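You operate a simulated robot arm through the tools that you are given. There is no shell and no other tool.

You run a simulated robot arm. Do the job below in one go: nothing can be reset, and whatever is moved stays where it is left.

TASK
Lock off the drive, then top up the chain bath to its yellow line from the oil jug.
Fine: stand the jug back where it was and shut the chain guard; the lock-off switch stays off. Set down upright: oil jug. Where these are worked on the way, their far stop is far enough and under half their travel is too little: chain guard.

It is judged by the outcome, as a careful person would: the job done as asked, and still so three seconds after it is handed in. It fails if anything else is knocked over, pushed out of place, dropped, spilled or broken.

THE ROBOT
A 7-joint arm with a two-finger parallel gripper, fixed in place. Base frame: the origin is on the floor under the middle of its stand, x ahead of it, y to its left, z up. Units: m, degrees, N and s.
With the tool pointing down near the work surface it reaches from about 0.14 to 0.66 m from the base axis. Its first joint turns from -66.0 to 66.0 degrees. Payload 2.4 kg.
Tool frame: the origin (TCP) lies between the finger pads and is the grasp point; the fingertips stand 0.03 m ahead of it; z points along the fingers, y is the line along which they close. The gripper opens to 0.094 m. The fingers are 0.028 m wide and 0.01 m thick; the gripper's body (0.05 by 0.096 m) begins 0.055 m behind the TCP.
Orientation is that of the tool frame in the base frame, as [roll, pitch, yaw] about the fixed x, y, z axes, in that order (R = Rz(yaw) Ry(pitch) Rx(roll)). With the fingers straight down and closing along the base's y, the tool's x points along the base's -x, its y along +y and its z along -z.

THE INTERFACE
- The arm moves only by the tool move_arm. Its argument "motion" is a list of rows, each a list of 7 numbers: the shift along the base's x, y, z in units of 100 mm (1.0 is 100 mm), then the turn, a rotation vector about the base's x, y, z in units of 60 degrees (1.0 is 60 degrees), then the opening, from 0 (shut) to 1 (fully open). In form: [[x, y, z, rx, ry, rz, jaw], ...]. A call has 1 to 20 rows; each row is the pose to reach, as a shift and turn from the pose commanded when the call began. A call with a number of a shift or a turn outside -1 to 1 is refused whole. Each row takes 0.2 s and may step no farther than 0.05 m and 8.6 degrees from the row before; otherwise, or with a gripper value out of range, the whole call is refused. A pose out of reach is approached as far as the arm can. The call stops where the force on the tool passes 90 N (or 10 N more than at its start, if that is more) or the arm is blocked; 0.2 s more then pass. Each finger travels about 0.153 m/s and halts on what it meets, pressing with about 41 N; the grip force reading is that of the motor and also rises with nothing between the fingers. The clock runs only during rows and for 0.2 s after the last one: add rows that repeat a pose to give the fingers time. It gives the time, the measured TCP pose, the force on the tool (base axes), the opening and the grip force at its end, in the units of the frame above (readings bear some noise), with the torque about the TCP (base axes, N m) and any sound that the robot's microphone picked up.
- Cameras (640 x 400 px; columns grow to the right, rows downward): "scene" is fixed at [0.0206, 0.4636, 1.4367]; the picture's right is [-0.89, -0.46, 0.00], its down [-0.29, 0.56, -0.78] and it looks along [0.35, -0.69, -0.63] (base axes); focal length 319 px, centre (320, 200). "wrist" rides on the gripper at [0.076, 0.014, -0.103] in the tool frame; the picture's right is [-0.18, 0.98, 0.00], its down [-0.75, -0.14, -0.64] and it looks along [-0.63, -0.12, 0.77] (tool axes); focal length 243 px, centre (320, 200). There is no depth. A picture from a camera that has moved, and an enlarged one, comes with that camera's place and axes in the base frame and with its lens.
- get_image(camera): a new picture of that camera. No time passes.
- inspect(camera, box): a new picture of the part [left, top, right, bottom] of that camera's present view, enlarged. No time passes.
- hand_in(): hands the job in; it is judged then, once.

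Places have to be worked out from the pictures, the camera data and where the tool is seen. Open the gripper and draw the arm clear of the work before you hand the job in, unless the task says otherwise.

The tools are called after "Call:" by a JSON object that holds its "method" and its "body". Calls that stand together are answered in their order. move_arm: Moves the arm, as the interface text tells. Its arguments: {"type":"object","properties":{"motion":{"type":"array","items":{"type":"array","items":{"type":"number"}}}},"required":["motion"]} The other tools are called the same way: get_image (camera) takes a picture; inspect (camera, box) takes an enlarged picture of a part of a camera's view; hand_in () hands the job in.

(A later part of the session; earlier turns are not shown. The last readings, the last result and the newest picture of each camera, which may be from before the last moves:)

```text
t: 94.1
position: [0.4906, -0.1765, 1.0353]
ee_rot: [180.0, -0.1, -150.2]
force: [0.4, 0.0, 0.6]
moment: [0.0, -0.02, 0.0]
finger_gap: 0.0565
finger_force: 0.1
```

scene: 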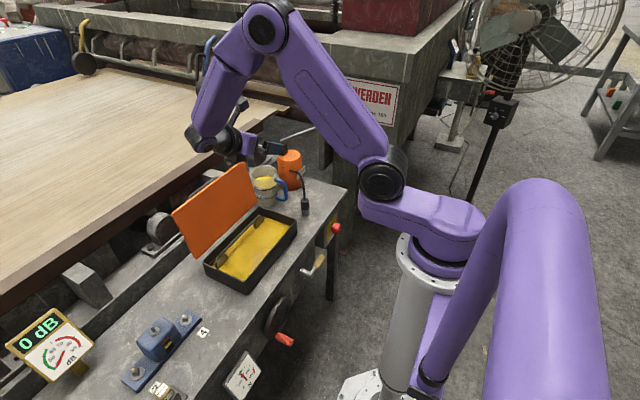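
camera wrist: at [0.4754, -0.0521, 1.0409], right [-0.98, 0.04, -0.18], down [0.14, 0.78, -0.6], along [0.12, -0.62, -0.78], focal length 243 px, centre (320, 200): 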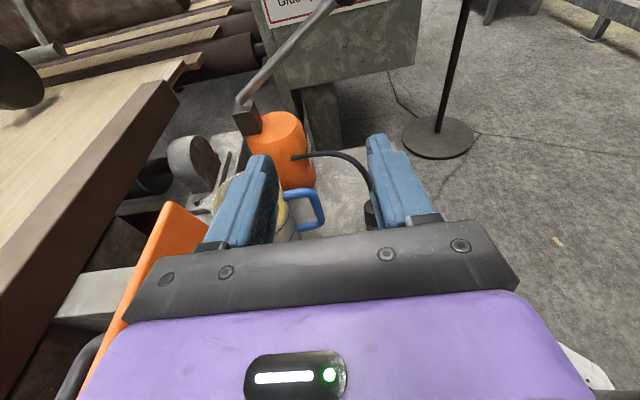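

Continue yaw to 180° and move above the handle.

Call:
{"method": "move_arm", "body": {"motion": [[0.05, -0.2, 0, 0, 0, -0.13, 0.42], [0.1, -0.4, 0, 0, 0, -0.26, 0.42], [0.15, -0.6, 0, 0, 0, -0.39, 0.42], [0.25, -0.74, 0, 0, 0, -0.5, 0.42], [0.28, -0.74, 0, 0, 0, -0.5, 0.42]]}}

Call:
{"method": "get_image", "body": {"camera": "wrist"}}

Call:
{"method": "inspect", "body": {"camera": "wrist", "box": [220, 90, 420, 240]}}

```text
t: 95.3
position: [0.5172, -0.2517, 1.0358]
ee_rot: [179.9, 0.1, 179.8]
force: [-0.4, 0.4, -0.3]
moment: [0.01, 0.0, -0.01]
finger_gap: 0.0396
finger_force: 0.0
```

```text
taken
camera wrist: at [0.4423, -0.2363, 1.1381], right [0.19, 0.98, 0.0], down [0.75, -0.15, 0.64], along [0.63, -0.12, -0.77], focal length 243 px, centre (320, 200)
```

wrist: 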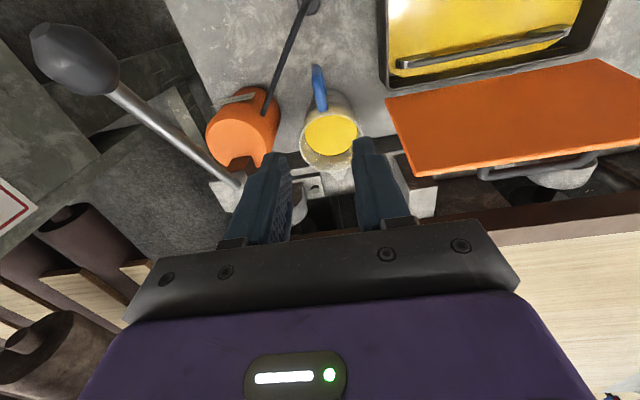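

```text
2.67 times, centred on (320, 165) of wrist
camera zoom: at [0.4423, -0.2363, 1.1381], right [0.19, 0.98, 0.0], down [0.75, -0.15, 0.64], along [0.63, -0.12, -0.77], focal length 647 px, centre (320, 293)
```

zoom: 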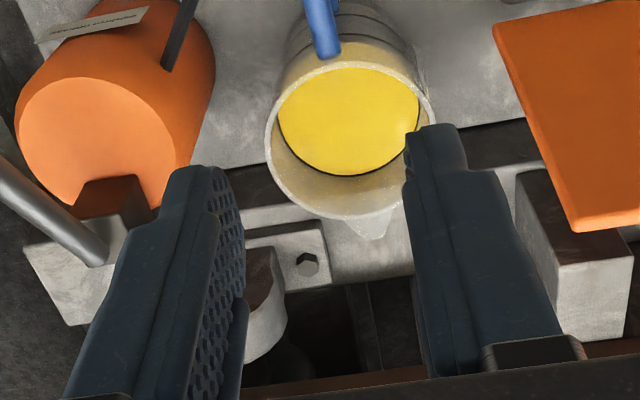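

The spout is clearly at the +x side. I'll zoom on the handle from here to refine its position.

Call:
{"method": "inspect", "body": {"camera": "wrist", "box": [280, 40, 370, 130]}}

```text
4.44 times, centred on (325, 85) of wrist
camera zoom: at [0.4423, -0.2363, 1.1381], right [0.19, 0.98, 0.0], down [0.75, -0.15, 0.64], along [0.63, -0.12, -0.77], focal length 1078 px, centre (298, 711)
```

zoom: 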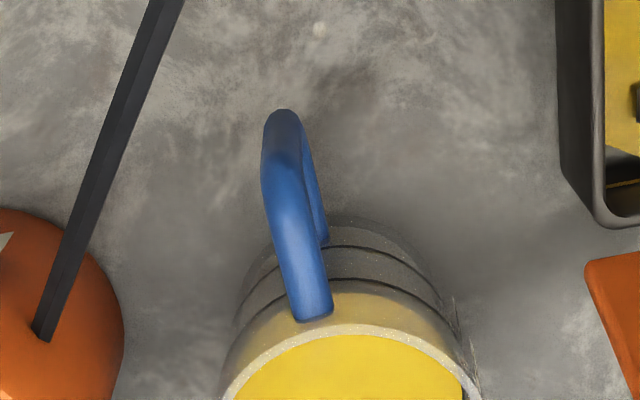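

Handle plane is at y ≈ -0.2540 with the bar at x ≈ 0.519. I'll align (tiny yaw) and descend over it with the jaws at 40 mm, in steps.

Call:
{"method": "move_arm", "body": {"motion": [[0.03, -0.025, -0.3, 0, 0, 0.04, 0.42], [0.03, -0.025, -0.6, 0, 0, 0.04, 0.42], [0.03, -0.025, -1.0, 0, 0, 0.04, 0.42], [0.03, -0.025, -1.0, 0, 0, 0.04, 0.42]]}}

Call:
{"method": "move_arm", "body": {"motion": [[0, 0, -0.3, 0, 0, 0, 0.42], [0, 0, -0.6, 0, 0, 0, 0.42], [0, 0, -0.6, 0, 0, 0, 0.42]]}}

Call:
{"method": "get_image", "body": {"camera": "wrist"}}

Call:
{"method": "inspect", "body": {"camera": "scene", "box": [230, 120, 330, 220]}}

```text
t: 96.3
position: [0.5229, -0.2535, 0.934]
ee_rot: [179.9, 0.0, -177.8]
force: [-0.9, 0.7, -0.7]
moment: [-0.02, 0.02, 0.0]
finger_gap: 0.0394
finger_force: 0.1
```

```text
t: 97.1
position: [0.5222, -0.2522, 0.8742]
ee_rot: [179.9, -0.1, -177.7]
force: [0.2, 0.1, -0.5]
moment: [-0.01, 0.0, 0.0]
finger_gap: 0.0396
finger_force: 0.0
```

```text
taken
camera wrist: at [0.4449, -0.2423, 0.9776], right [0.14, 0.99, 0.0], down [0.76, -0.11, 0.64], along [0.64, -0.09, -0.77], focal length 243 px, centre (320, 200)
```

wrist: 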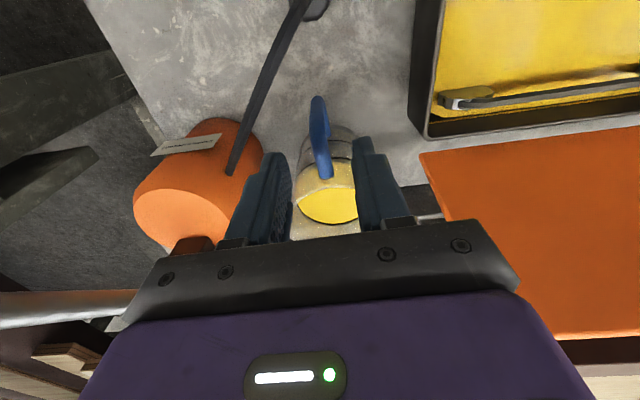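

```text
4.00 times, centred on (280, 170) of scene
camera zoom: at [0.0206, 0.4636, 1.4367], right [-0.89, -0.46, 0.0], down [-0.29, 0.56, -0.78], along [0.35, -0.69, -0.63], focal length 1275 px, centre (480, 320)
```

zoom: 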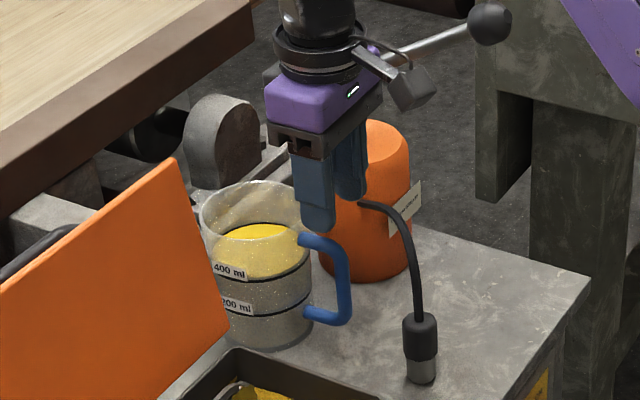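

Handle is centred between the fingers. Descend to TCP z ≈ 0.80.

Call:
{"method": "move_arm", "body": {"motion": [[0, 0, -0.2, 0, 0, 0, 0.42], [0, 0, -0.4, 0, 0, 0, 0.42], [0, 0, -0.6, 0, 0, 0, 0.42], [0, 0, -0.74, 0, 0, 0, 0.42], [0, 0, -0.74, 0, 0, 0, 0.42]]}}

Call:
{"method": "get_image", "body": {"camera": "wrist"}}

Call:
{"method": "inspect", "body": {"camera": "scene", "box": [230, 120, 330, 220]}}

```text
t: 98.3
position: [0.5225, -0.2526, 0.8012]
ee_rot: [179.9, -0.1, -177.7]
force: [0.0, 0.3, -0.2]
moment: [-0.01, -0.04, -0.02]
finger_gap: 0.0398
finger_force: 0.1
```

```text
taken
camera wrist: at [0.445, -0.2417, 0.9037], right [0.14, 0.99, 0.0], down [0.76, -0.11, 0.64], along [0.64, -0.09, -0.77], focal length 243 px, centre (320, 200)
```

wrist: 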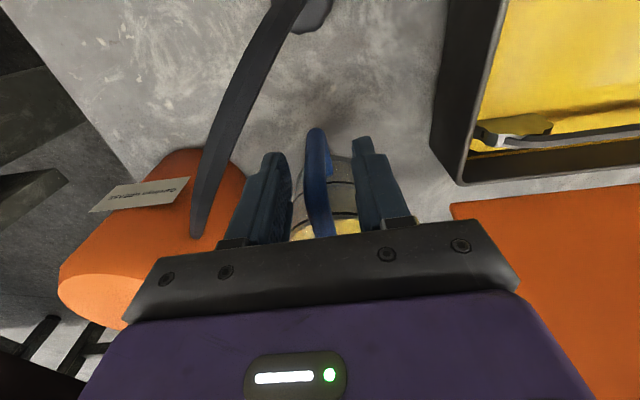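

```text
4.00 times, centred on (280, 170) of scene
camera zoom: at [0.0206, 0.4636, 1.4367], right [-0.89, -0.46, 0.0], down [-0.29, 0.56, -0.78], along [0.35, -0.69, -0.63], focal length 1275 px, centre (480, 320)
```

zoom: 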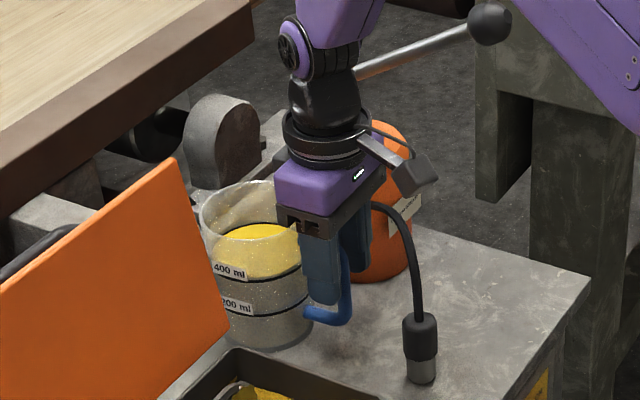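

The handle is between the pads and nothing is touching. Closing the grip.

Call:
{"method": "move_arm", "body": {"motion": [[0, 0, 0, 0, 0, 0, 0.25], [0, 0, 0, 0, 0, 0, 0.1], [0, 0, 0, 0, 0, 0, 0.0], [0, 0, 0, 0, 0, 0, 0.0]]}}

Call:
{"method": "get_image", "body": {"camera": "wrist"}}

```text
t: 99.3
position: [0.521, -0.2528, 0.8014]
ee_rot: [179.8, 0.0, -177.7]
force: [-0.2, 0.4, 0.2]
moment: [-0.01, -0.03, 0.0]
finger_gap: 0.0162
finger_force: 40.8
```

```text
taken
camera wrist: at [0.445, -0.2416, 0.9039], right [0.14, 0.99, 0.0], down [0.76, -0.11, 0.64], along [0.63, -0.09, -0.77], focal length 243 px, centre (320, 200)
```

wrist: 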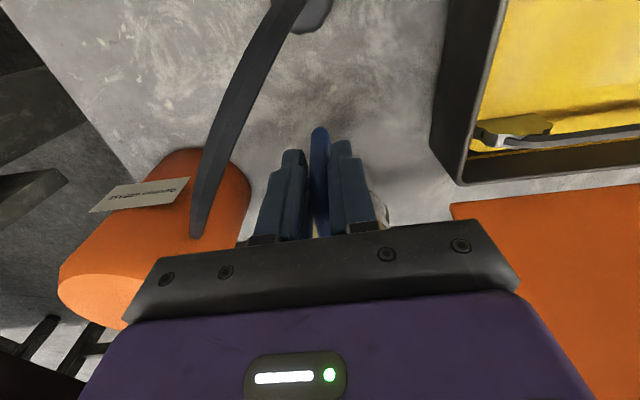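

Handle gripped (gap 16 mm, 41 N). I'll lift a little and check weight and stability.

Call:
{"method": "move_arm", "body": {"motion": [[0, 0, 0.05, 0, 0, 0, 0], [0, 0, 0.1, 0, 0, 0, 0], [0, 0, 0.2, 0, 0, 0, 0], [0, 0, 0.2, 0, 0, 0, 0]]}}

Call:
{"method": "inspect", "body": {"camera": "scene", "box": [230, 120, 330, 220]}}

```text
t: 100.3
position: [0.5219, -0.2527, 0.8218]
ee_rot: [179.9, -0.1, -177.8]
force: [0.6, -0.9, 0.1]
moment: [0.04, -0.08, -0.09]
finger_gap: 0.012
finger_force: 41.6
```

```text
4.00 times, centred on (280, 170) of scene
camera zoom: at [0.0206, 0.4636, 1.4367], right [-0.89, -0.46, 0.0], down [-0.29, 0.56, -0.78], along [0.35, -0.69, -0.63], focal length 1275 px, centre (480, 320)
```

zoom: 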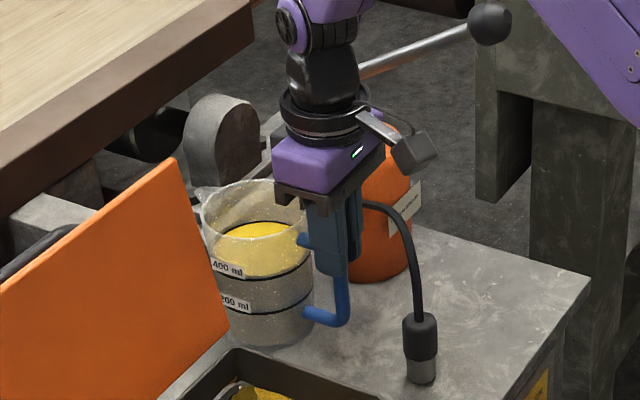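

The gap changed and no weight shows, so the fingers may have slid up the handle rather than lifting the jug. Checking the views.

Call:
{"method": "get_image", "body": {"camera": "wrist"}}

Call:
{"method": "inspect", "body": {"camera": "wrist", "box": [230, 100, 410, 250]}}

Call:
{"method": "inspect", "body": {"camera": "scene", "box": [270, 160, 330, 220]}}

```text
taken
camera wrist: at [0.4449, -0.2418, 0.9241], right [0.15, 0.99, 0.0], down [0.76, -0.11, 0.64], along [0.64, -0.09, -0.77], focal length 243 px, centre (320, 200)
```

wrist: 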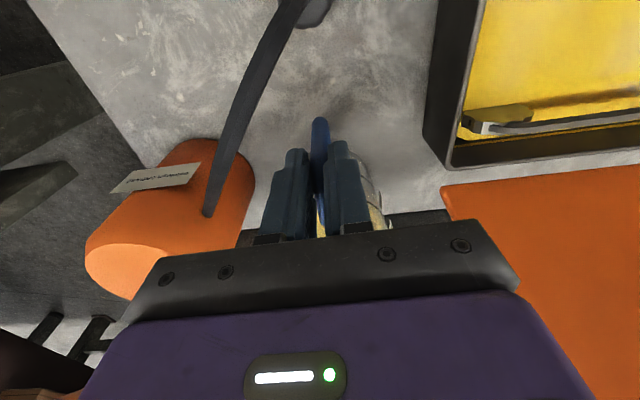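

```text
2.67 times, centred on (320, 175) of wrist
camera zoom: at [0.4449, -0.2418, 0.9241], right [0.15, 0.99, 0.0], down [0.76, -0.11, 0.64], along [0.64, -0.09, -0.77], focal length 647 px, centre (320, 267)
```

zoom: 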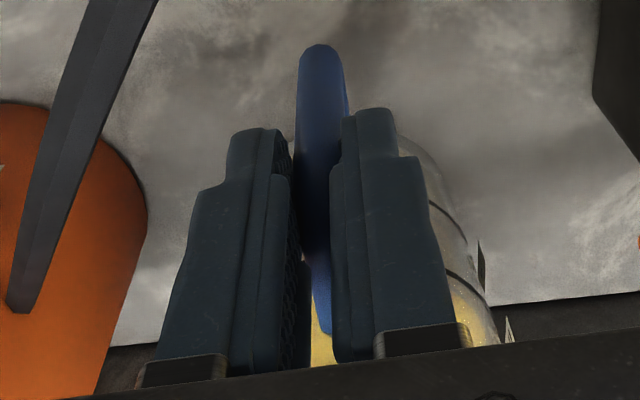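

```text
6.67 times, centred on (300, 190) of scene
camera zoom: at [0.0206, 0.4636, 1.4367], right [-0.89, -0.46, 0.0], down [-0.29, 0.56, -0.78], along [0.35, -0.69, -0.63], focal length 2126 px, centre (453, 267)
```

zoom: 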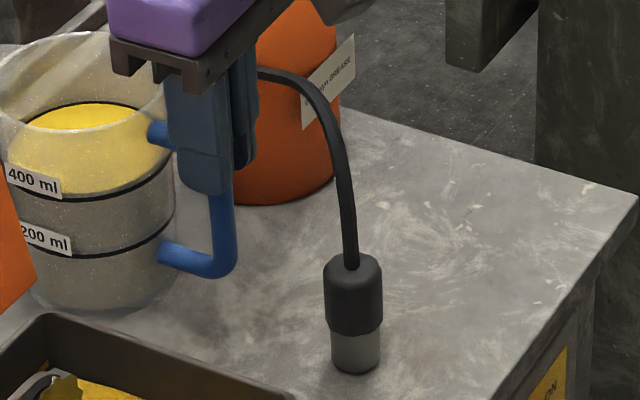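

The jug hasn't lifted: the fingers slid up ~2 cm and are now fully seated on the 12 mm bar (earlier they were probably skewed on it). I'll lower back 15 mm with the jaws slightly open, re-close now that it's aligned, and try again.

Call:
{"method": "move_arm", "body": {"motion": [[0, 0, 0, 0, 0, 0, 0.3], [0, 0, 0, 0, 0, 0, 0.3]]}}

Call:
{"method": "get_image", "body": {"camera": "wrist"}}

Call:
{"method": "inspect", "body": {"camera": "wrist", "box": [230, 100, 410, 250]}}

```text
t: 100.9
position: [0.5211, -0.2511, 0.8209]
ee_rot: [179.9, 0.0, -177.6]
force: [0.3, 0.0, 0.5]
moment: [-0.02, -0.05, 0.01]
finger_gap: 0.0283
finger_force: 0.1
```

```text
taken
camera wrist: at [0.4448, -0.2415, 0.9237], right [0.14, 0.99, 0.0], down [0.76, -0.11, 0.64], along [0.63, -0.09, -0.77], focal length 243 px, centre (320, 200)
```

wrist: 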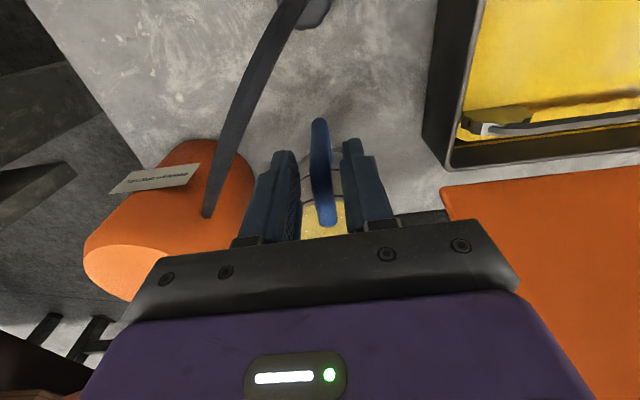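

```text
2.67 times, centred on (320, 175) of wrist
camera zoom: at [0.4448, -0.2415, 0.9237], right [0.14, 0.99, 0.0], down [0.76, -0.11, 0.64], along [0.63, -0.09, -0.77], focal length 647 px, centre (320, 267)
```

zoom: 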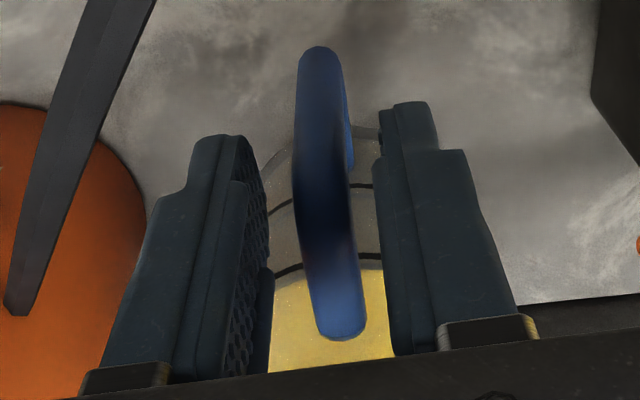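

The handle sits cleanly between the jaws. I'll lower to z ≈ 0.79 and close again, giving it more time.

Call:
{"method": "move_arm", "body": {"motion": [[0, -0.01, -0.15, 0, 0, 0, 0.3], [0, -0.01, -0.3, 0, 0, 0, 0.3], [0, -0.01, -0.3, 0, 0, 0, 0.3]]}}

Call:
{"method": "move_arm", "body": {"motion": [[0, 0, 0, 0, 0, 0, 0.2], [0, 0, 0, 0, 0, 0, 0.1], [0, 0, 0, 0, 0, 0, 0.0], [0, 0, 0, 0, 0, 0, 0.0], [0, 0, 0, 0, 0, 0, 0.0], [0, 0, 0, 0, 0, 0, 0.0]]}}

Call:
{"method": "inspect", "body": {"camera": "wrist", "box": [230, 100, 410, 250]}}

```text
t: 101.7
position: [0.5218, -0.255, 0.7914]
ee_rot: [180.0, 0.0, -177.6]
force: [-0.1, -0.7, -0.1]
moment: [0.01, 0.01, -0.03]
finger_gap: 0.0281
finger_force: 0.0
```

```text
t: 103.1
position: [0.5214, -0.254, 0.7918]
ee_rot: [179.9, 0.0, -177.7]
force: [-0.3, -0.5, -0.4]
moment: [0.04, -0.03, -0.03]
finger_gap: 0.0158
finger_force: 41.5
```

```text
2.67 times, centred on (320, 175) of wrist
camera zoom: at [0.4446, -0.243, 0.8944], right [0.14, 0.99, 0.0], down [0.76, -0.11, 0.64], along [0.63, -0.09, -0.77], focal length 647 px, centre (320, 267)
```

zoom: 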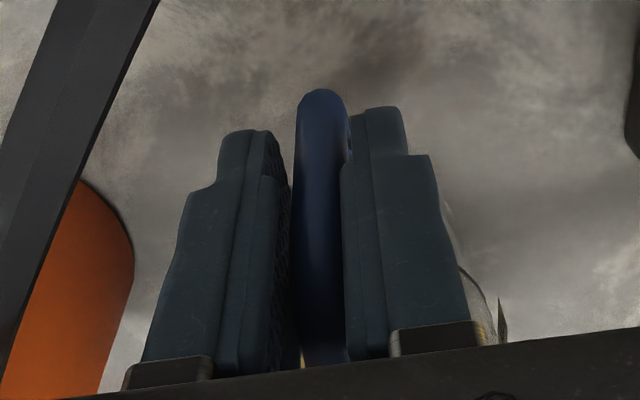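

Now lift very slowly, 6 mm only, and read the force.

Call:
{"method": "move_arm", "body": {"motion": [[0, 0, 0.02, 0, 0, 0, 0], [0, 0, 0.04, 0, 0, 0, 0], [0, 0, 0.06, 0, 0, 0, 0], [0, 0, 0.06, 0, 0, 0, 0]]}}

Call:
{"method": "inspect", "body": {"camera": "scene", "box": [240, 160, 300, 220]}}

```text
t: 104.1
position: [0.5201, -0.2531, 0.7973]
ee_rot: [179.9, -0.1, -177.7]
force: [-0.9, -0.6, -3.8]
moment: [-0.04, 0.29, -0.02]
finger_gap: 0.016
finger_force: 41.0
```

```text
6.67 times, centred on (270, 190) of scene
camera zoom: at [0.0207, 0.4635, 1.4367], right [-0.89, -0.46, 0.0], down [-0.29, 0.56, -0.78], along [0.35, -0.69, -0.63], focal length 2126 px, centre (653, 267)
```

zoom: 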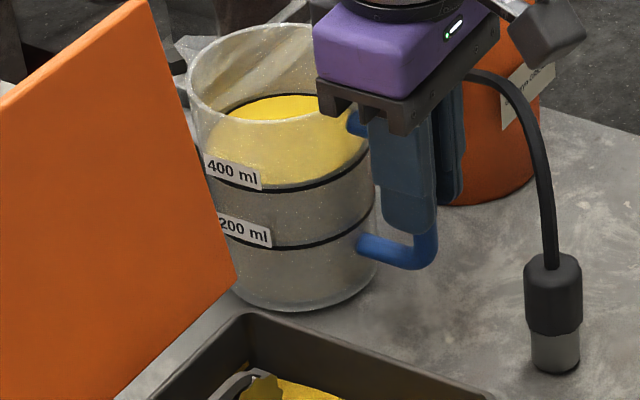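

It's now carrying weight (3.8 N, 0.29 N·m). Continue lifting slowly another 2 cm.

Call:
{"method": "move_arm", "body": {"motion": [[0, 0, 0.03, 0, 0, 0, 0], [0, 0, 0.06, 0, 0, 0, 0], [0, 0, 0.1, 0, 0, 0, 0], [0, 0, 0.15, 0, 0, 0, 0], [0, 0, 0.2, 0, 0, 0, 0], [0, 0, 0.2, 0, 0, 0, 0]]}}

Call:
{"method": "inspect", "body": {"camera": "scene", "box": [240, 160, 300, 220]}}

```text
t: 105.5
position: [0.5208, -0.2538, 0.8174]
ee_rot: [179.9, -0.1, -177.7]
force: [0.0, 0.9, -3.5]
moment: [0.03, 0.3, 0.01]
finger_gap: 0.0158
finger_force: 41.7
```

```text
6.67 times, centred on (270, 190) of scene
camera zoom: at [0.0207, 0.4635, 1.4367], right [-0.89, -0.46, 0.0], down [-0.29, 0.56, -0.78], along [0.35, -0.69, -0.63], focal length 2126 px, centre (653, 267)
```

zoom: 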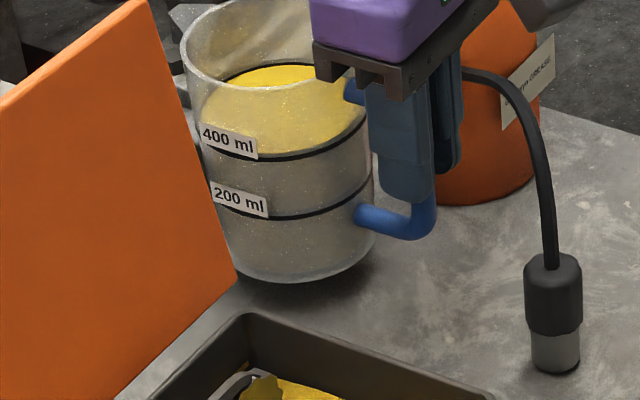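

The jug is off the bench, upright and steady (set-down reference: TCP [0.521, -0.254, 0.7915], yaw -177.7°). I'll raise it 15 cm, slowly, to clear hose and lid.

Call:
{"method": "move_arm", "body": {"motion": [[0, 0, 0.15, 0, 0, 0, 0], [0, 0, 0.3, 0, 0, 0, 0], [0, 0, 0.45, 0, 0, 0, 0], [0, 0, 0.6, 0, 0, 0, 0], [0, 0, 0.75, 0, 0, 0, 0], [0, 0, 0.9, 0, 0, 0, 0], [0, 0, 1.0, 0, 0, 0, 0], [0, 0, 1.0, 0, 0, 0, 0]]}}

Call:
{"method": "move_arm", "body": {"motion": [[0, 0, 0.15, 0, 0, 0, 0], [0, 0, 0.3, 0, 0, 0, 0], [0, 0, 0.45, 0, 0, 0, 0], [0, 0, 0.5, 0, 0, 0, 0], [0, 0, 0.5, 0, 0, 0, 0]]}}

Call:
{"method": "get_image", "body": {"camera": "scene"}}

Call:
{"method": "get_image", "body": {"camera": "wrist"}}

```text
t: 107.3
position: [0.522, -0.254, 0.9174]
ee_rot: [179.9, -0.1, -177.7]
force: [0.3, 0.1, -3.3]
moment: [0.0, 0.34, -0.03]
finger_gap: 0.0159
finger_force: 41.1
```

```text
t: 108.5
position: [0.5221, -0.2541, 0.9666]
ee_rot: [179.9, -0.1, -177.7]
force: [0.6, -0.2, -4.3]
moment: [-0.01, 0.31, 0.03]
finger_gap: 0.0162
finger_force: 40.9
```

```text
taken
```

scene: 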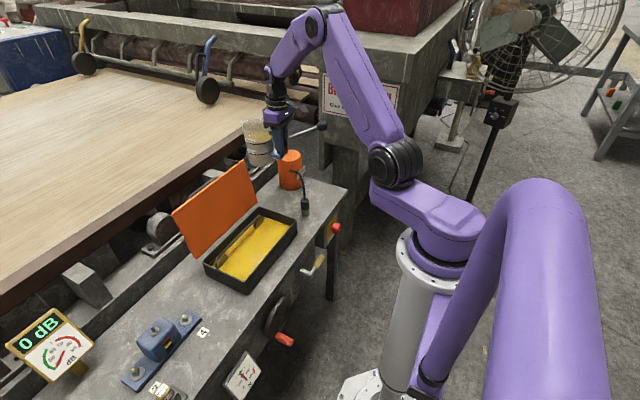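

```text
taken
camera wrist: at [0.445, -0.243, 1.0701], right [0.14, 0.99, 0.0], down [0.76, -0.11, 0.64], along [0.63, -0.09, -0.77], focal length 243 px, centre (320, 200)
```

wrist: 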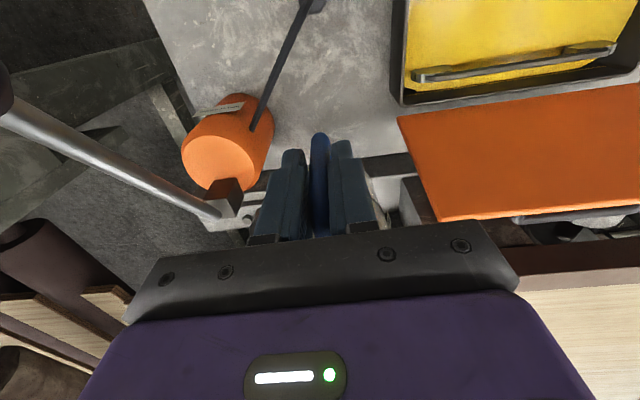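

Jug held steady and upright. Next, shift it 7 cm toward the robot (clear of the lid), slowly.

Call:
{"method": "move_arm", "body": {"motion": [[-0.12, 0, 0.05, 0, 0, 0, 0], [-0.26, 0, 0.1, 0, 0, 0, 0], [-0.4, 0, 0.15, 0, 0, 0, 0], [-0.55, 0, 0.2, 0, 0, 0, 0], [-0.65, 0, 0.2, 0, 0, 0, 0], [-0.7, 0, 0.2, 0, 0, 0, 0], [-0.7, 0, 0.2, 0, 0, 0, 0]]}}

Call:
{"method": "move_arm", "body": {"motion": [[0, 0, 0, 0, 0, 0.1, 0], [0, 0, 0, 0, 0, 0.21, 0], [0, 0, 0, 0, 0, 0.32, 0], [0, 0, 0, 0, 0, 0.43, 0], [0, 0, 0, 0, 0, 0.54, 0], [0, 0, 0, 0, 0, 0.65, 0], [0, 0, 0, 0, 0, 0.76, 0], [0, 0, 0, 0, 0, 0.87, 0], [0, 0, 0, 0, 0, 0.96, 0], [0, 0, 0, 0, 0, 1.0, 0], [0, 0, 0, 0, 0, 1.0, 0]]}}

Call:
{"method": "get_image", "body": {"camera": "scene"}}

```text
t: 110.1
position: [0.4508, -0.2538, 0.9865]
ee_rot: [179.8, 0.0, -177.7]
force: [-0.1, 0.8, -4.0]
moment: [-0.05, 0.3, 0.02]
finger_gap: 0.016
finger_force: 40.9
```

```text
t: 112.5
position: [0.4515, -0.2539, 0.9874]
ee_rot: [179.9, 0.0, -117.7]
force: [0.3, 0.4, -3.9]
moment: [-0.24, 0.13, -0.02]
finger_gap: 0.0161
finger_force: 41.4
```

```text
taken
```

scene: 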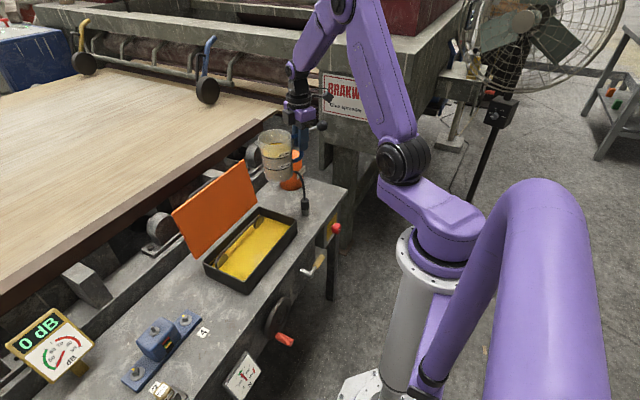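

Jug still level. Finish the yaw (27.7° more) so the spout faces +y.

Call:
{"method": "move_arm", "body": {"motion": [[0.05, 0, 0, 0, 0, 0.1, 0], [0.1, 0, 0, 0, 0, 0.21, 0], [0.15, 0, 0, 0, 0, 0.32, 0], [0.2, 0, 0, 0, 0, 0.42, 0], [0.25, 0, 0, 0, 0, 0.46, 0], [0.28, 0, 0, 0, 0, 0.46, 0], [0.28, 0, 0, 0, 0, 0.46, 0]]}}

Call:
{"method": "get_image", "body": {"camera": "wrist"}}

Call:
{"method": "inspect", "body": {"camera": "scene", "box": [190, 100, 350, 300]}}

```text
t: 114.1
position: [0.4805, -0.2546, 0.9863]
ee_rot: [179.8, 0.0, -90.1]
force: [0.5, 0.9, -5.0]
moment: [-0.32, 0.03, 0.01]
finger_gap: 0.0161
finger_force: 40.5
```

```text
taken
camera wrist: at [0.4652, -0.3298, 1.0898], right [-0.98, 0.19, 0.0], down [0.14, 0.75, 0.64], along [0.12, 0.63, -0.77], focal length 243 px, centre (320, 200)
```

wrist: 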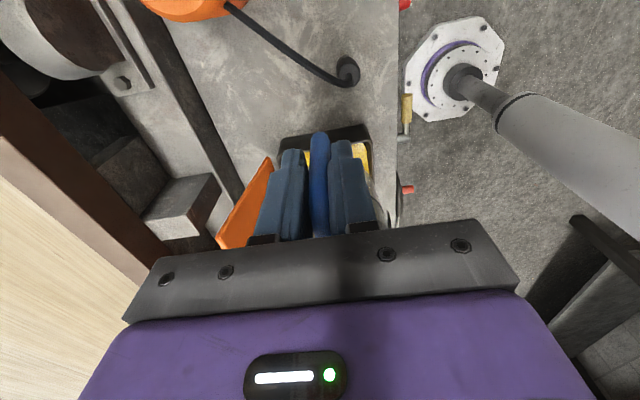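

```text
2.00 times, centred on (270, 200) of scene
camera zoom: at [0.0207, 0.4635, 1.4367], right [-0.89, -0.46, 0.0], down [-0.29, 0.56, -0.78], along [0.35, -0.69, -0.63], focal length 638 px, centre (420, 200)
```

zoom: 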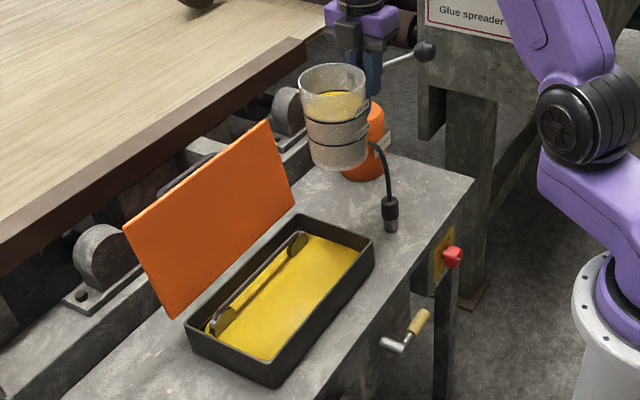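

The spout now faces +y over the bath side. I'll tilt gently to 35° (below the ~43° pour angle) while bringing the lip over the bath at about y = -0.04.

Call:
{"method": "move_arm", "body": {"motion": [[0, 0.13, -0.026, -0.1, 0, 0, 0], [0, 0.26, -0.053, -0.2, 0, 0, 0], [0, 0.4, -0.08, -0.3, 0, 0, 0], [0, 0.53, -0.105, -0.4, 0, 0, 0], [0, 0.66, -0.13, -0.5, 0, 0, 0], [0, 0.79, -0.158, -0.583, 0, 0, 0], [0, 0.79, -0.158, -0.583, 0, 0, 0]]}}

Call:
{"method": "inspect", "body": {"camera": "scene", "box": [190, 120, 350, 300]}}

Call:
{"method": "get_image", "body": {"camera": "wrist"}}

```text
t: 115.7
position: [0.481, -0.175, 0.971]
ee_rot: [-180.0, -35.1, -90.0]
force: [0.3, 1.0, -2.5]
moment: [-0.15, 0.02, -0.01]
finger_gap: 0.016
finger_force: 41.2
```

```text
2.22 times, centred on (270, 210) of scene
camera zoom: at [0.0207, 0.4636, 1.4367], right [-0.89, -0.46, 0.0], down [-0.29, 0.56, -0.78], along [0.35, -0.69, -0.63], focal length 708 px, centre (431, 178)
```

zoom: 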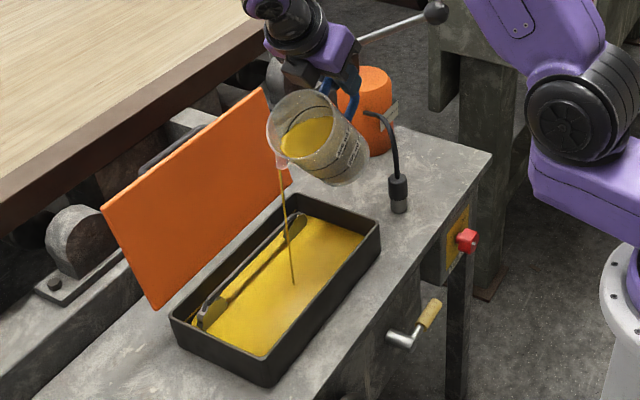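

```text
taken
camera wrist: at [0.4651, -0.1782, 1.0993], right [-0.98, 0.15, -0.11], down [0.14, 0.99, 0.09], along [0.12, 0.08, -0.99], focal length 243 px, centre (320, 200)
```

wrist: 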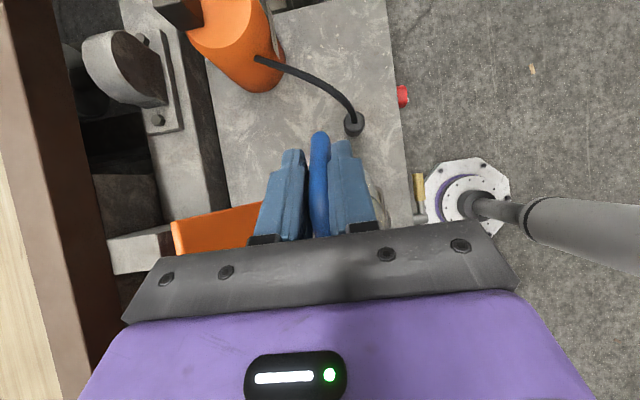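

It is already pouring at 35°, with the stream landing well inside the bath (around [0.485, -0.034]). Checking the bath level against the yellow line immediately (no time passes).

Call:
{"method": "inspect", "body": {"camera": "scene", "box": [215, 240, 245, 265]}}

Call:
{"method": "inspect", "body": {"camera": "scene", "box": [250, 205, 280, 230]}}

Call:
{"method": "inspect", "body": {"camera": "scene", "box": [240, 150, 290, 190]}}

```text
16.00 times, centred on (230, 252) of scene
camera zoom: at [0.0207, 0.4636, 1.4367], right [-0.89, -0.46, 0.0], down [-0.29, 0.56, -0.78], along [0.35, -0.69, -0.63], focal length 5101 px, centre (1760, -640)
```

zoom: 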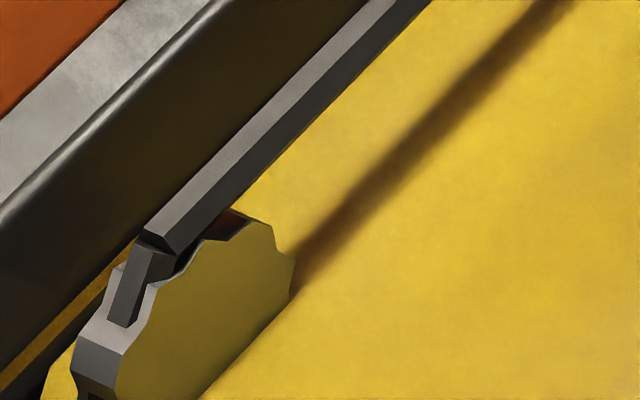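

```text
16.00 times, centred on (265, 218) of scene
camera zoom: at [0.0207, 0.4636, 1.4367], right [-0.89, -0.46, 0.0], down [-0.29, 0.56, -0.78], along [0.35, -0.69, -0.63], focal length 5101 px, centre (1200, -80)
```

zoom: 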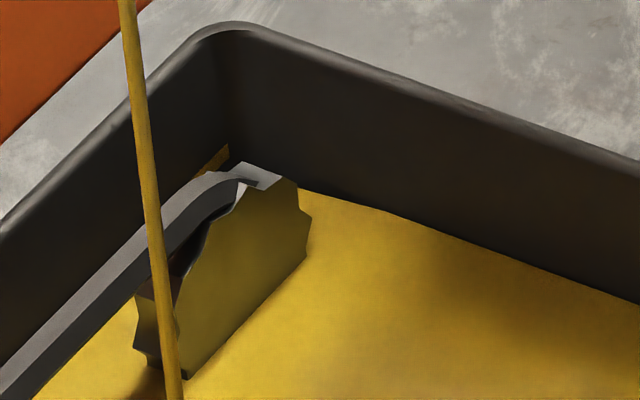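

```text
10.00 times, centred on (265, 170) of scene
camera zoom: at [0.0207, 0.4636, 1.4367], right [-0.89, -0.46, 0.0], down [-0.29, 0.56, -0.78], along [0.35, -0.69, -0.63], focal length 3188 px, centre (870, 500)
```

zoom: 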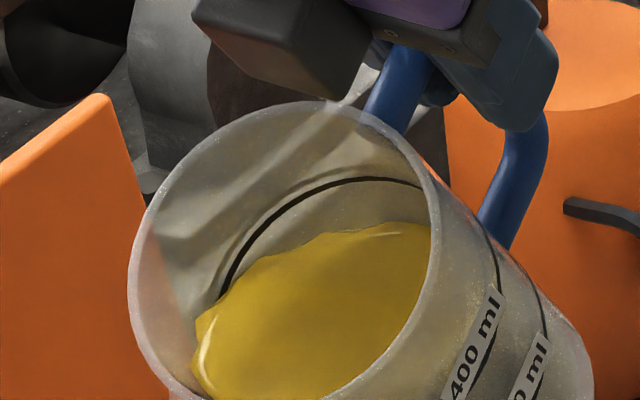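

Oil is flowing but the bath level has barely risen. I'll look at the line near the +y corner where both line and oil edge are visible, as the baseline.

Call:
{"method": "inspect", "body": {"camera": "scene", "box": [205, 250, 235, 275]}}

```text
16.00 times, centred on (220, 262) of scene
camera zoom: at [0.0207, 0.4636, 1.4367], right [-0.89, -0.46, 0.0], down [-0.29, 0.56, -0.78], along [0.35, -0.69, -0.63], focal length 5101 px, centre (1920, -800)
```

zoom: 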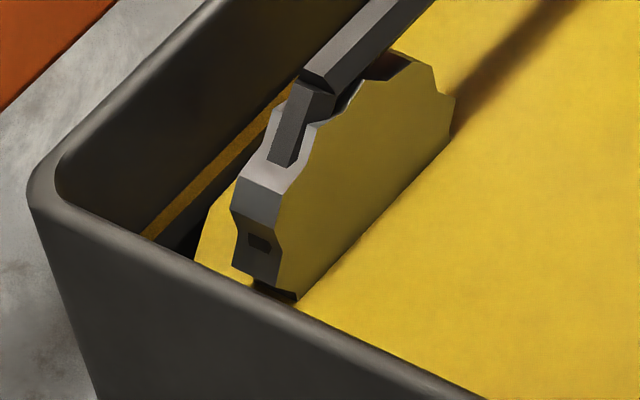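

Gap between the oil edge and the line is ~7–8 mm. I'll hold here for 1 s to gauge the flow rate.

Call:
{"method": "move_arm", "body": {"motion": [[0, 0, 0, 0, 0, 0, 0], [0, 0, 0, 0, 0, 0, 0], [0, 0, 0, 0, 0, 0, 0], [0, 0, 0, 0, 0, 0, 0]]}}

Call:
{"method": "inspect", "body": {"camera": "scene", "box": [205, 250, 235, 275]}}

Call:
{"method": "inspect", "body": {"camera": "scene", "box": [190, 120, 350, 300]}}

```text
t: 116.7
position: [0.4786, -0.1746, 0.9715]
ee_rot: [-180.0, -35.0, -90.2]
force: [0.3, 0.0, -4.8]
moment: [-0.13, 0.01, -0.02]
finger_gap: 0.0162
finger_force: 40.5
```

```text
16.00 times, centred on (220, 262) of scene
camera zoom: at [0.0207, 0.4636, 1.4367], right [-0.89, -0.46, 0.0], down [-0.29, 0.56, -0.78], along [0.35, -0.69, -0.63], focal length 5101 px, centre (1920, -800)
```

zoom: 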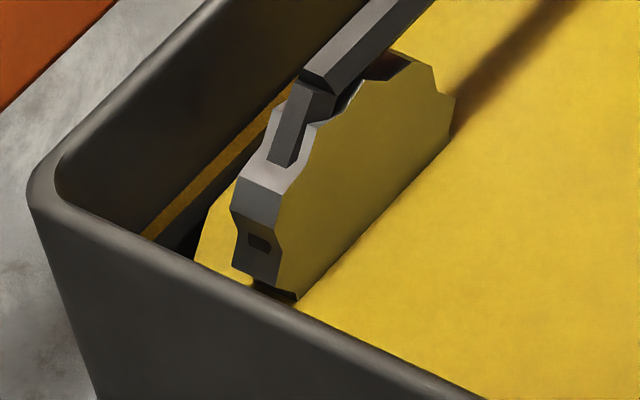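

```text
2.22 times, centred on (270, 210) of scene
camera zoom: at [0.0207, 0.4636, 1.4367], right [-0.89, -0.46, 0.0], down [-0.29, 0.56, -0.78], along [0.35, -0.69, -0.63], focal length 708 px, centre (431, 178)
```

zoom: 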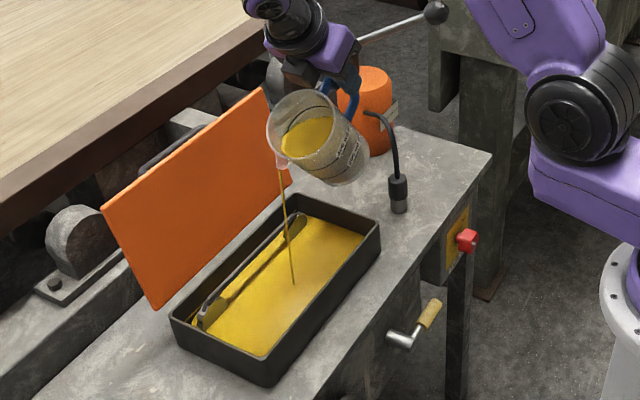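

The flow at 35° is slow. I'll tip a little more (to ~42°) keeping the lip over the same spot and slightly lower, and continue.

Call:
{"method": "move_arm", "body": {"motion": [[0, 0.036, -0.12, -0.058, 0, 0, 0], [0, 0.072, -0.239, -0.117, 0, 0, 0], [0, 0.072, -0.239, -0.117, 0, 0, 0], [0, 0.072, -0.239, -0.117, 0, 0, 0], [0, 0.072, -0.239, -0.117, 0, 0, 0]]}}

Call:
{"method": "inspect", "body": {"camera": "scene", "box": [205, 250, 235, 275]}}

Call:
{"method": "inspect", "body": {"camera": "scene", "box": [190, 120, 350, 300]}}

```text
t: 117.9
position: [0.4799, -0.1673, 0.9468]
ee_rot: [-180.0, -42.1, -90.2]
force: [0.0, 0.2, -3.9]
moment: [-0.11, -0.01, 0.03]
finger_gap: 0.0156
finger_force: 40.6
```

```text
16.00 times, centred on (220, 262) of scene
camera zoom: at [0.0207, 0.4636, 1.4367], right [-0.89, -0.46, 0.0], down [-0.29, 0.56, -0.78], along [0.35, -0.69, -0.63], focal length 5101 px, centre (1920, -800)
```

zoom: 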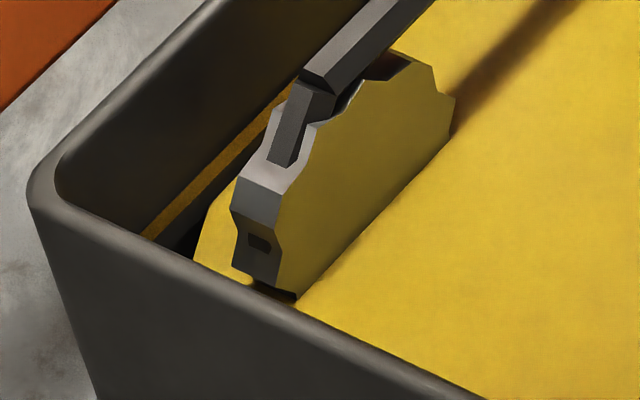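

```text
2.22 times, centred on (270, 210) of scene
camera zoom: at [0.0207, 0.4636, 1.4367], right [-0.89, -0.46, 0.0], down [-0.29, 0.56, -0.78], along [0.35, -0.69, -0.63], focal length 708 px, centre (431, 178)
```

zoom: 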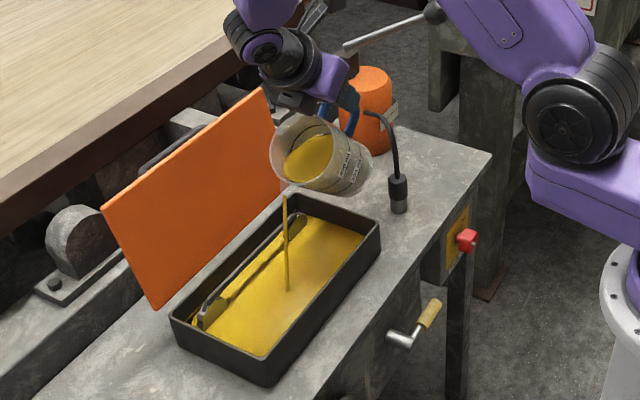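

Stream is thicker now and well aimed. Hold for ~2 s and re-check.

Call:
{"method": "move_arm", "body": {"motion": [[0, 0, 0, 0, 0, 0, 0], [0, 0, 0, 0, 0, 0, 0], [0, 0, 0, 0, 0, 0, 0], [0, 0, 0, 0, 0, 0, 0], [0, 0, 0, 0, 0, 0, 0], [0, 0, 0, 0, 0, 0, 0], [0, 0, 0, 0, 0, 0, 0], [0, 0, 0, 0, 0, 0, 0]]}}

Call:
{"method": "inspect", "body": {"camera": "scene", "box": [205, 250, 235, 275]}}

Call:
{"method": "inspect", "body": {"camera": "scene", "box": [240, 160, 290, 200]}}

```text
t: 119.7
position: [0.4791, -0.1669, 0.9468]
ee_rot: [-179.9, -42.0, -90.2]
force: [-0.4, 0.1, -4.0]
moment: [-0.13, -0.03, 0.01]
finger_gap: 0.0158
finger_force: 41.0
```

```text
16.00 times, centred on (220, 262) of scene
camera zoom: at [0.0207, 0.4636, 1.4367], right [-0.89, -0.46, 0.0], down [-0.29, 0.56, -0.78], along [0.35, -0.69, -0.63], focal length 5101 px, centre (1920, -800)
```

zoom: 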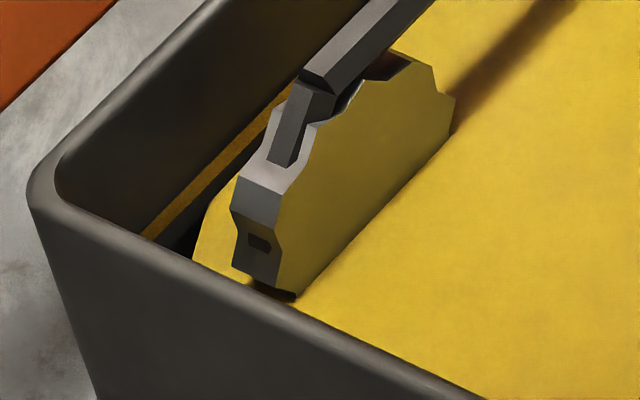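

```text
10.00 times, centred on (265, 180) of scene
camera zoom: at [0.0207, 0.4636, 1.4367], right [-0.89, -0.46, 0.0], down [-0.29, 0.56, -0.78], along [0.35, -0.69, -0.63], focal length 3188 px, centre (870, 400)
```

zoom: 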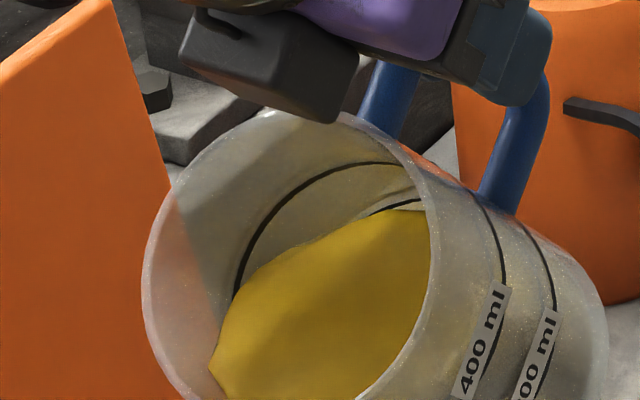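

Still a slow rise; at 42° only ~80 ml will come out. I'll tip on to 50°, then hold ~2 s.

Call:
{"method": "move_arm", "body": {"motion": [[0, 0.035, 0.024, -0.044, 0, 0, 0], [0, 0.07, 0.048, -0.089, 0, 0, 0], [0, 0.104, 0.071, -0.133, 0, 0, 0], [0, 0.104, 0.071, -0.133, 0, 0, 0], [0, 0.104, 0.071, -0.133, 0, 0, 0], [0, 0.104, 0.071, -0.133, 0, 0, 0], [0, 0.104, 0.071, -0.133, 0, 0, 0], [0, 0.104, 0.071, -0.133, 0, 0, 0]]}}

Call:
{"method": "inspect", "body": {"camera": "scene", "box": [205, 250, 235, 275]}}

Call:
{"method": "inspect", "body": {"camera": "scene", "box": [190, 120, 350, 300]}}

```text
t: 121.5
position: [0.4797, -0.1572, 0.9551]
ee_rot: [-179.9, -50.0, -90.2]
force: [0.4, 0.3, -2.9]
moment: [-0.09, -0.01, 0.0]
finger_gap: 0.0158
finger_force: 41.2
```

```text
16.00 times, centred on (220, 262) of scene
camera zoom: at [0.0207, 0.4636, 1.4367], right [-0.89, -0.46, 0.0], down [-0.29, 0.56, -0.78], along [0.35, -0.69, -0.63], focal length 5101 px, centre (1920, -800)
```

zoom: 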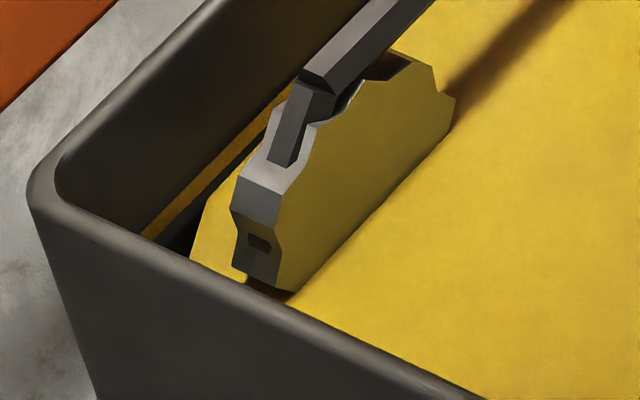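

```text
2.22 times, centred on (270, 210) of scene
camera zoom: at [0.0207, 0.4636, 1.4367], right [-0.89, -0.46, 0.0], down [-0.29, 0.56, -0.78], along [0.35, -0.69, -0.63], focal length 708 px, centre (431, 178)
```

zoom: 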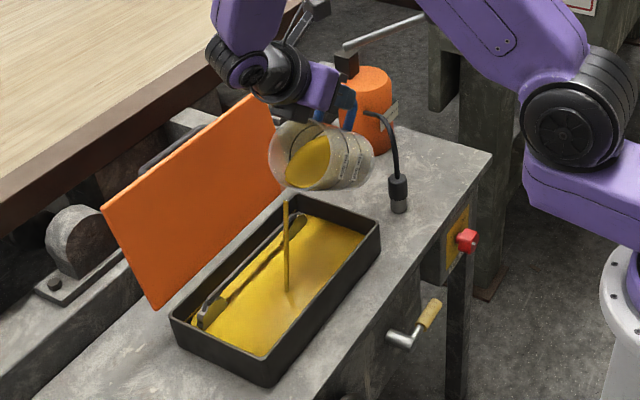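

Flowing well into the bath; the dark gap below the line is narrowing slowly. Hold another ~2 s.

Call:
{"method": "move_arm", "body": {"motion": [[0, 0, 0, 0, 0, 0, 0], [0, 0, 0, 0, 0, 0, 0], [0, 0, 0, 0, 0, 0, 0], [0, 0, 0, 0, 0, 0, 0], [0, 0, 0, 0, 0, 0, 0], [0, 0, 0, 0, 0, 0, 0], [0, 0, 0, 0, 0, 0, 0], [0, 0, 0, 0, 0, 0, 0], [0, 0, 0, 0, 0, 0, 0], [0, 0, 0, 0, 0, 0, 0]]}}

Call:
{"method": "inspect", "body": {"camera": "scene", "box": [205, 250, 235, 275]}}

Call:
{"method": "inspect", "body": {"camera": "scene", "box": [240, 160, 290, 200]}}

```text
t: 123.7
position: [0.4801, -0.1581, 0.9544]
ee_rot: [-179.9, -50.0, -90.2]
force: [0.3, -0.4, -2.9]
moment: [-0.05, 0.02, -0.01]
finger_gap: 0.0161
finger_force: 41.1
```

```text
16.00 times, centred on (220, 262) of scene
camera zoom: at [0.0207, 0.4636, 1.4367], right [-0.89, -0.46, 0.0], down [-0.29, 0.56, -0.78], along [0.35, -0.69, -0.63], focal length 5101 px, centre (1920, -800)
```

zoom: 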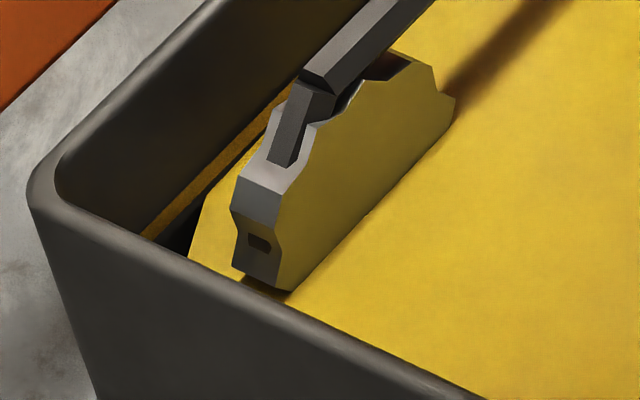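

```text
10.00 times, centred on (265, 180) of scene
camera zoom: at [0.0207, 0.4636, 1.4367], right [-0.89, -0.46, 0.0], down [-0.29, 0.56, -0.78], along [0.35, -0.69, -0.63], focal length 3188 px, centre (870, 400)
```

zoom: 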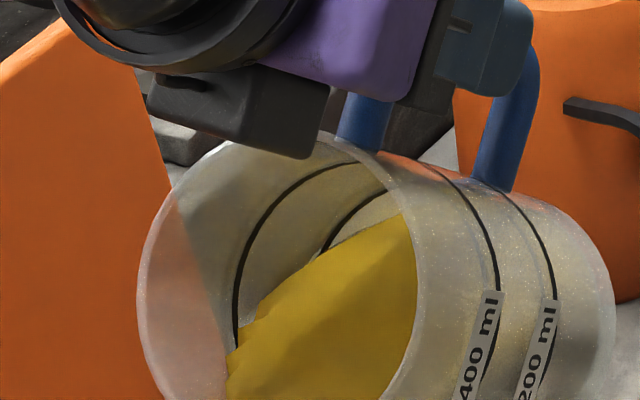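

I need finer measurement; zooming tighter on the line/oil edge.

Call:
{"method": "inspect", "body": {"camera": "scene", "box": [211, 256, 223, 267]}}

Call:
{"method": "inspect", "body": {"camera": "scene", "box": [262, 208, 276, 220]}}

```text
16.00 times, centred on (217, 262) of scene
camera zoom: at [0.0207, 0.4636, 1.4367], right [-0.89, -0.46, 0.0], down [-0.29, 0.56, -0.78], along [0.35, -0.69, -0.63], focal length 5101 px, centre (1968, -784)
```

zoom: 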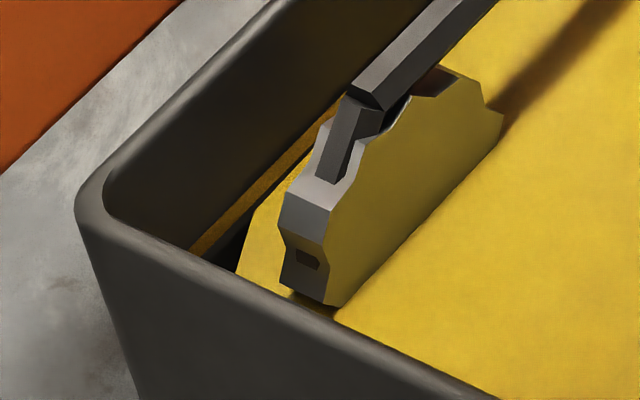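

```text
16.00 times, centred on (269, 214) of scene
camera zoom: at [0.0207, 0.4636, 1.4367], right [-0.89, -0.46, 0.0], down [-0.29, 0.56, -0.78], along [0.35, -0.69, -0.63], focal length 5101 px, centre (1136, -24)
```

zoom: 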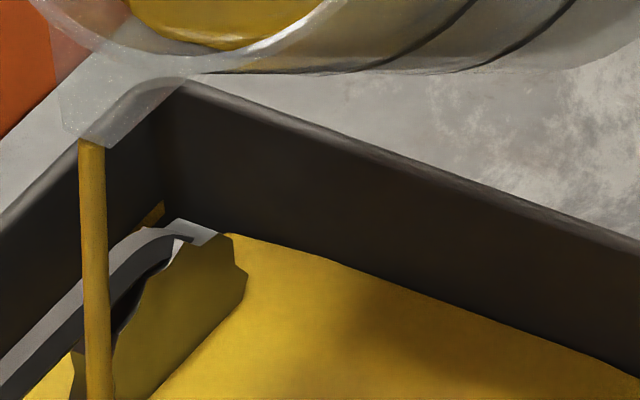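

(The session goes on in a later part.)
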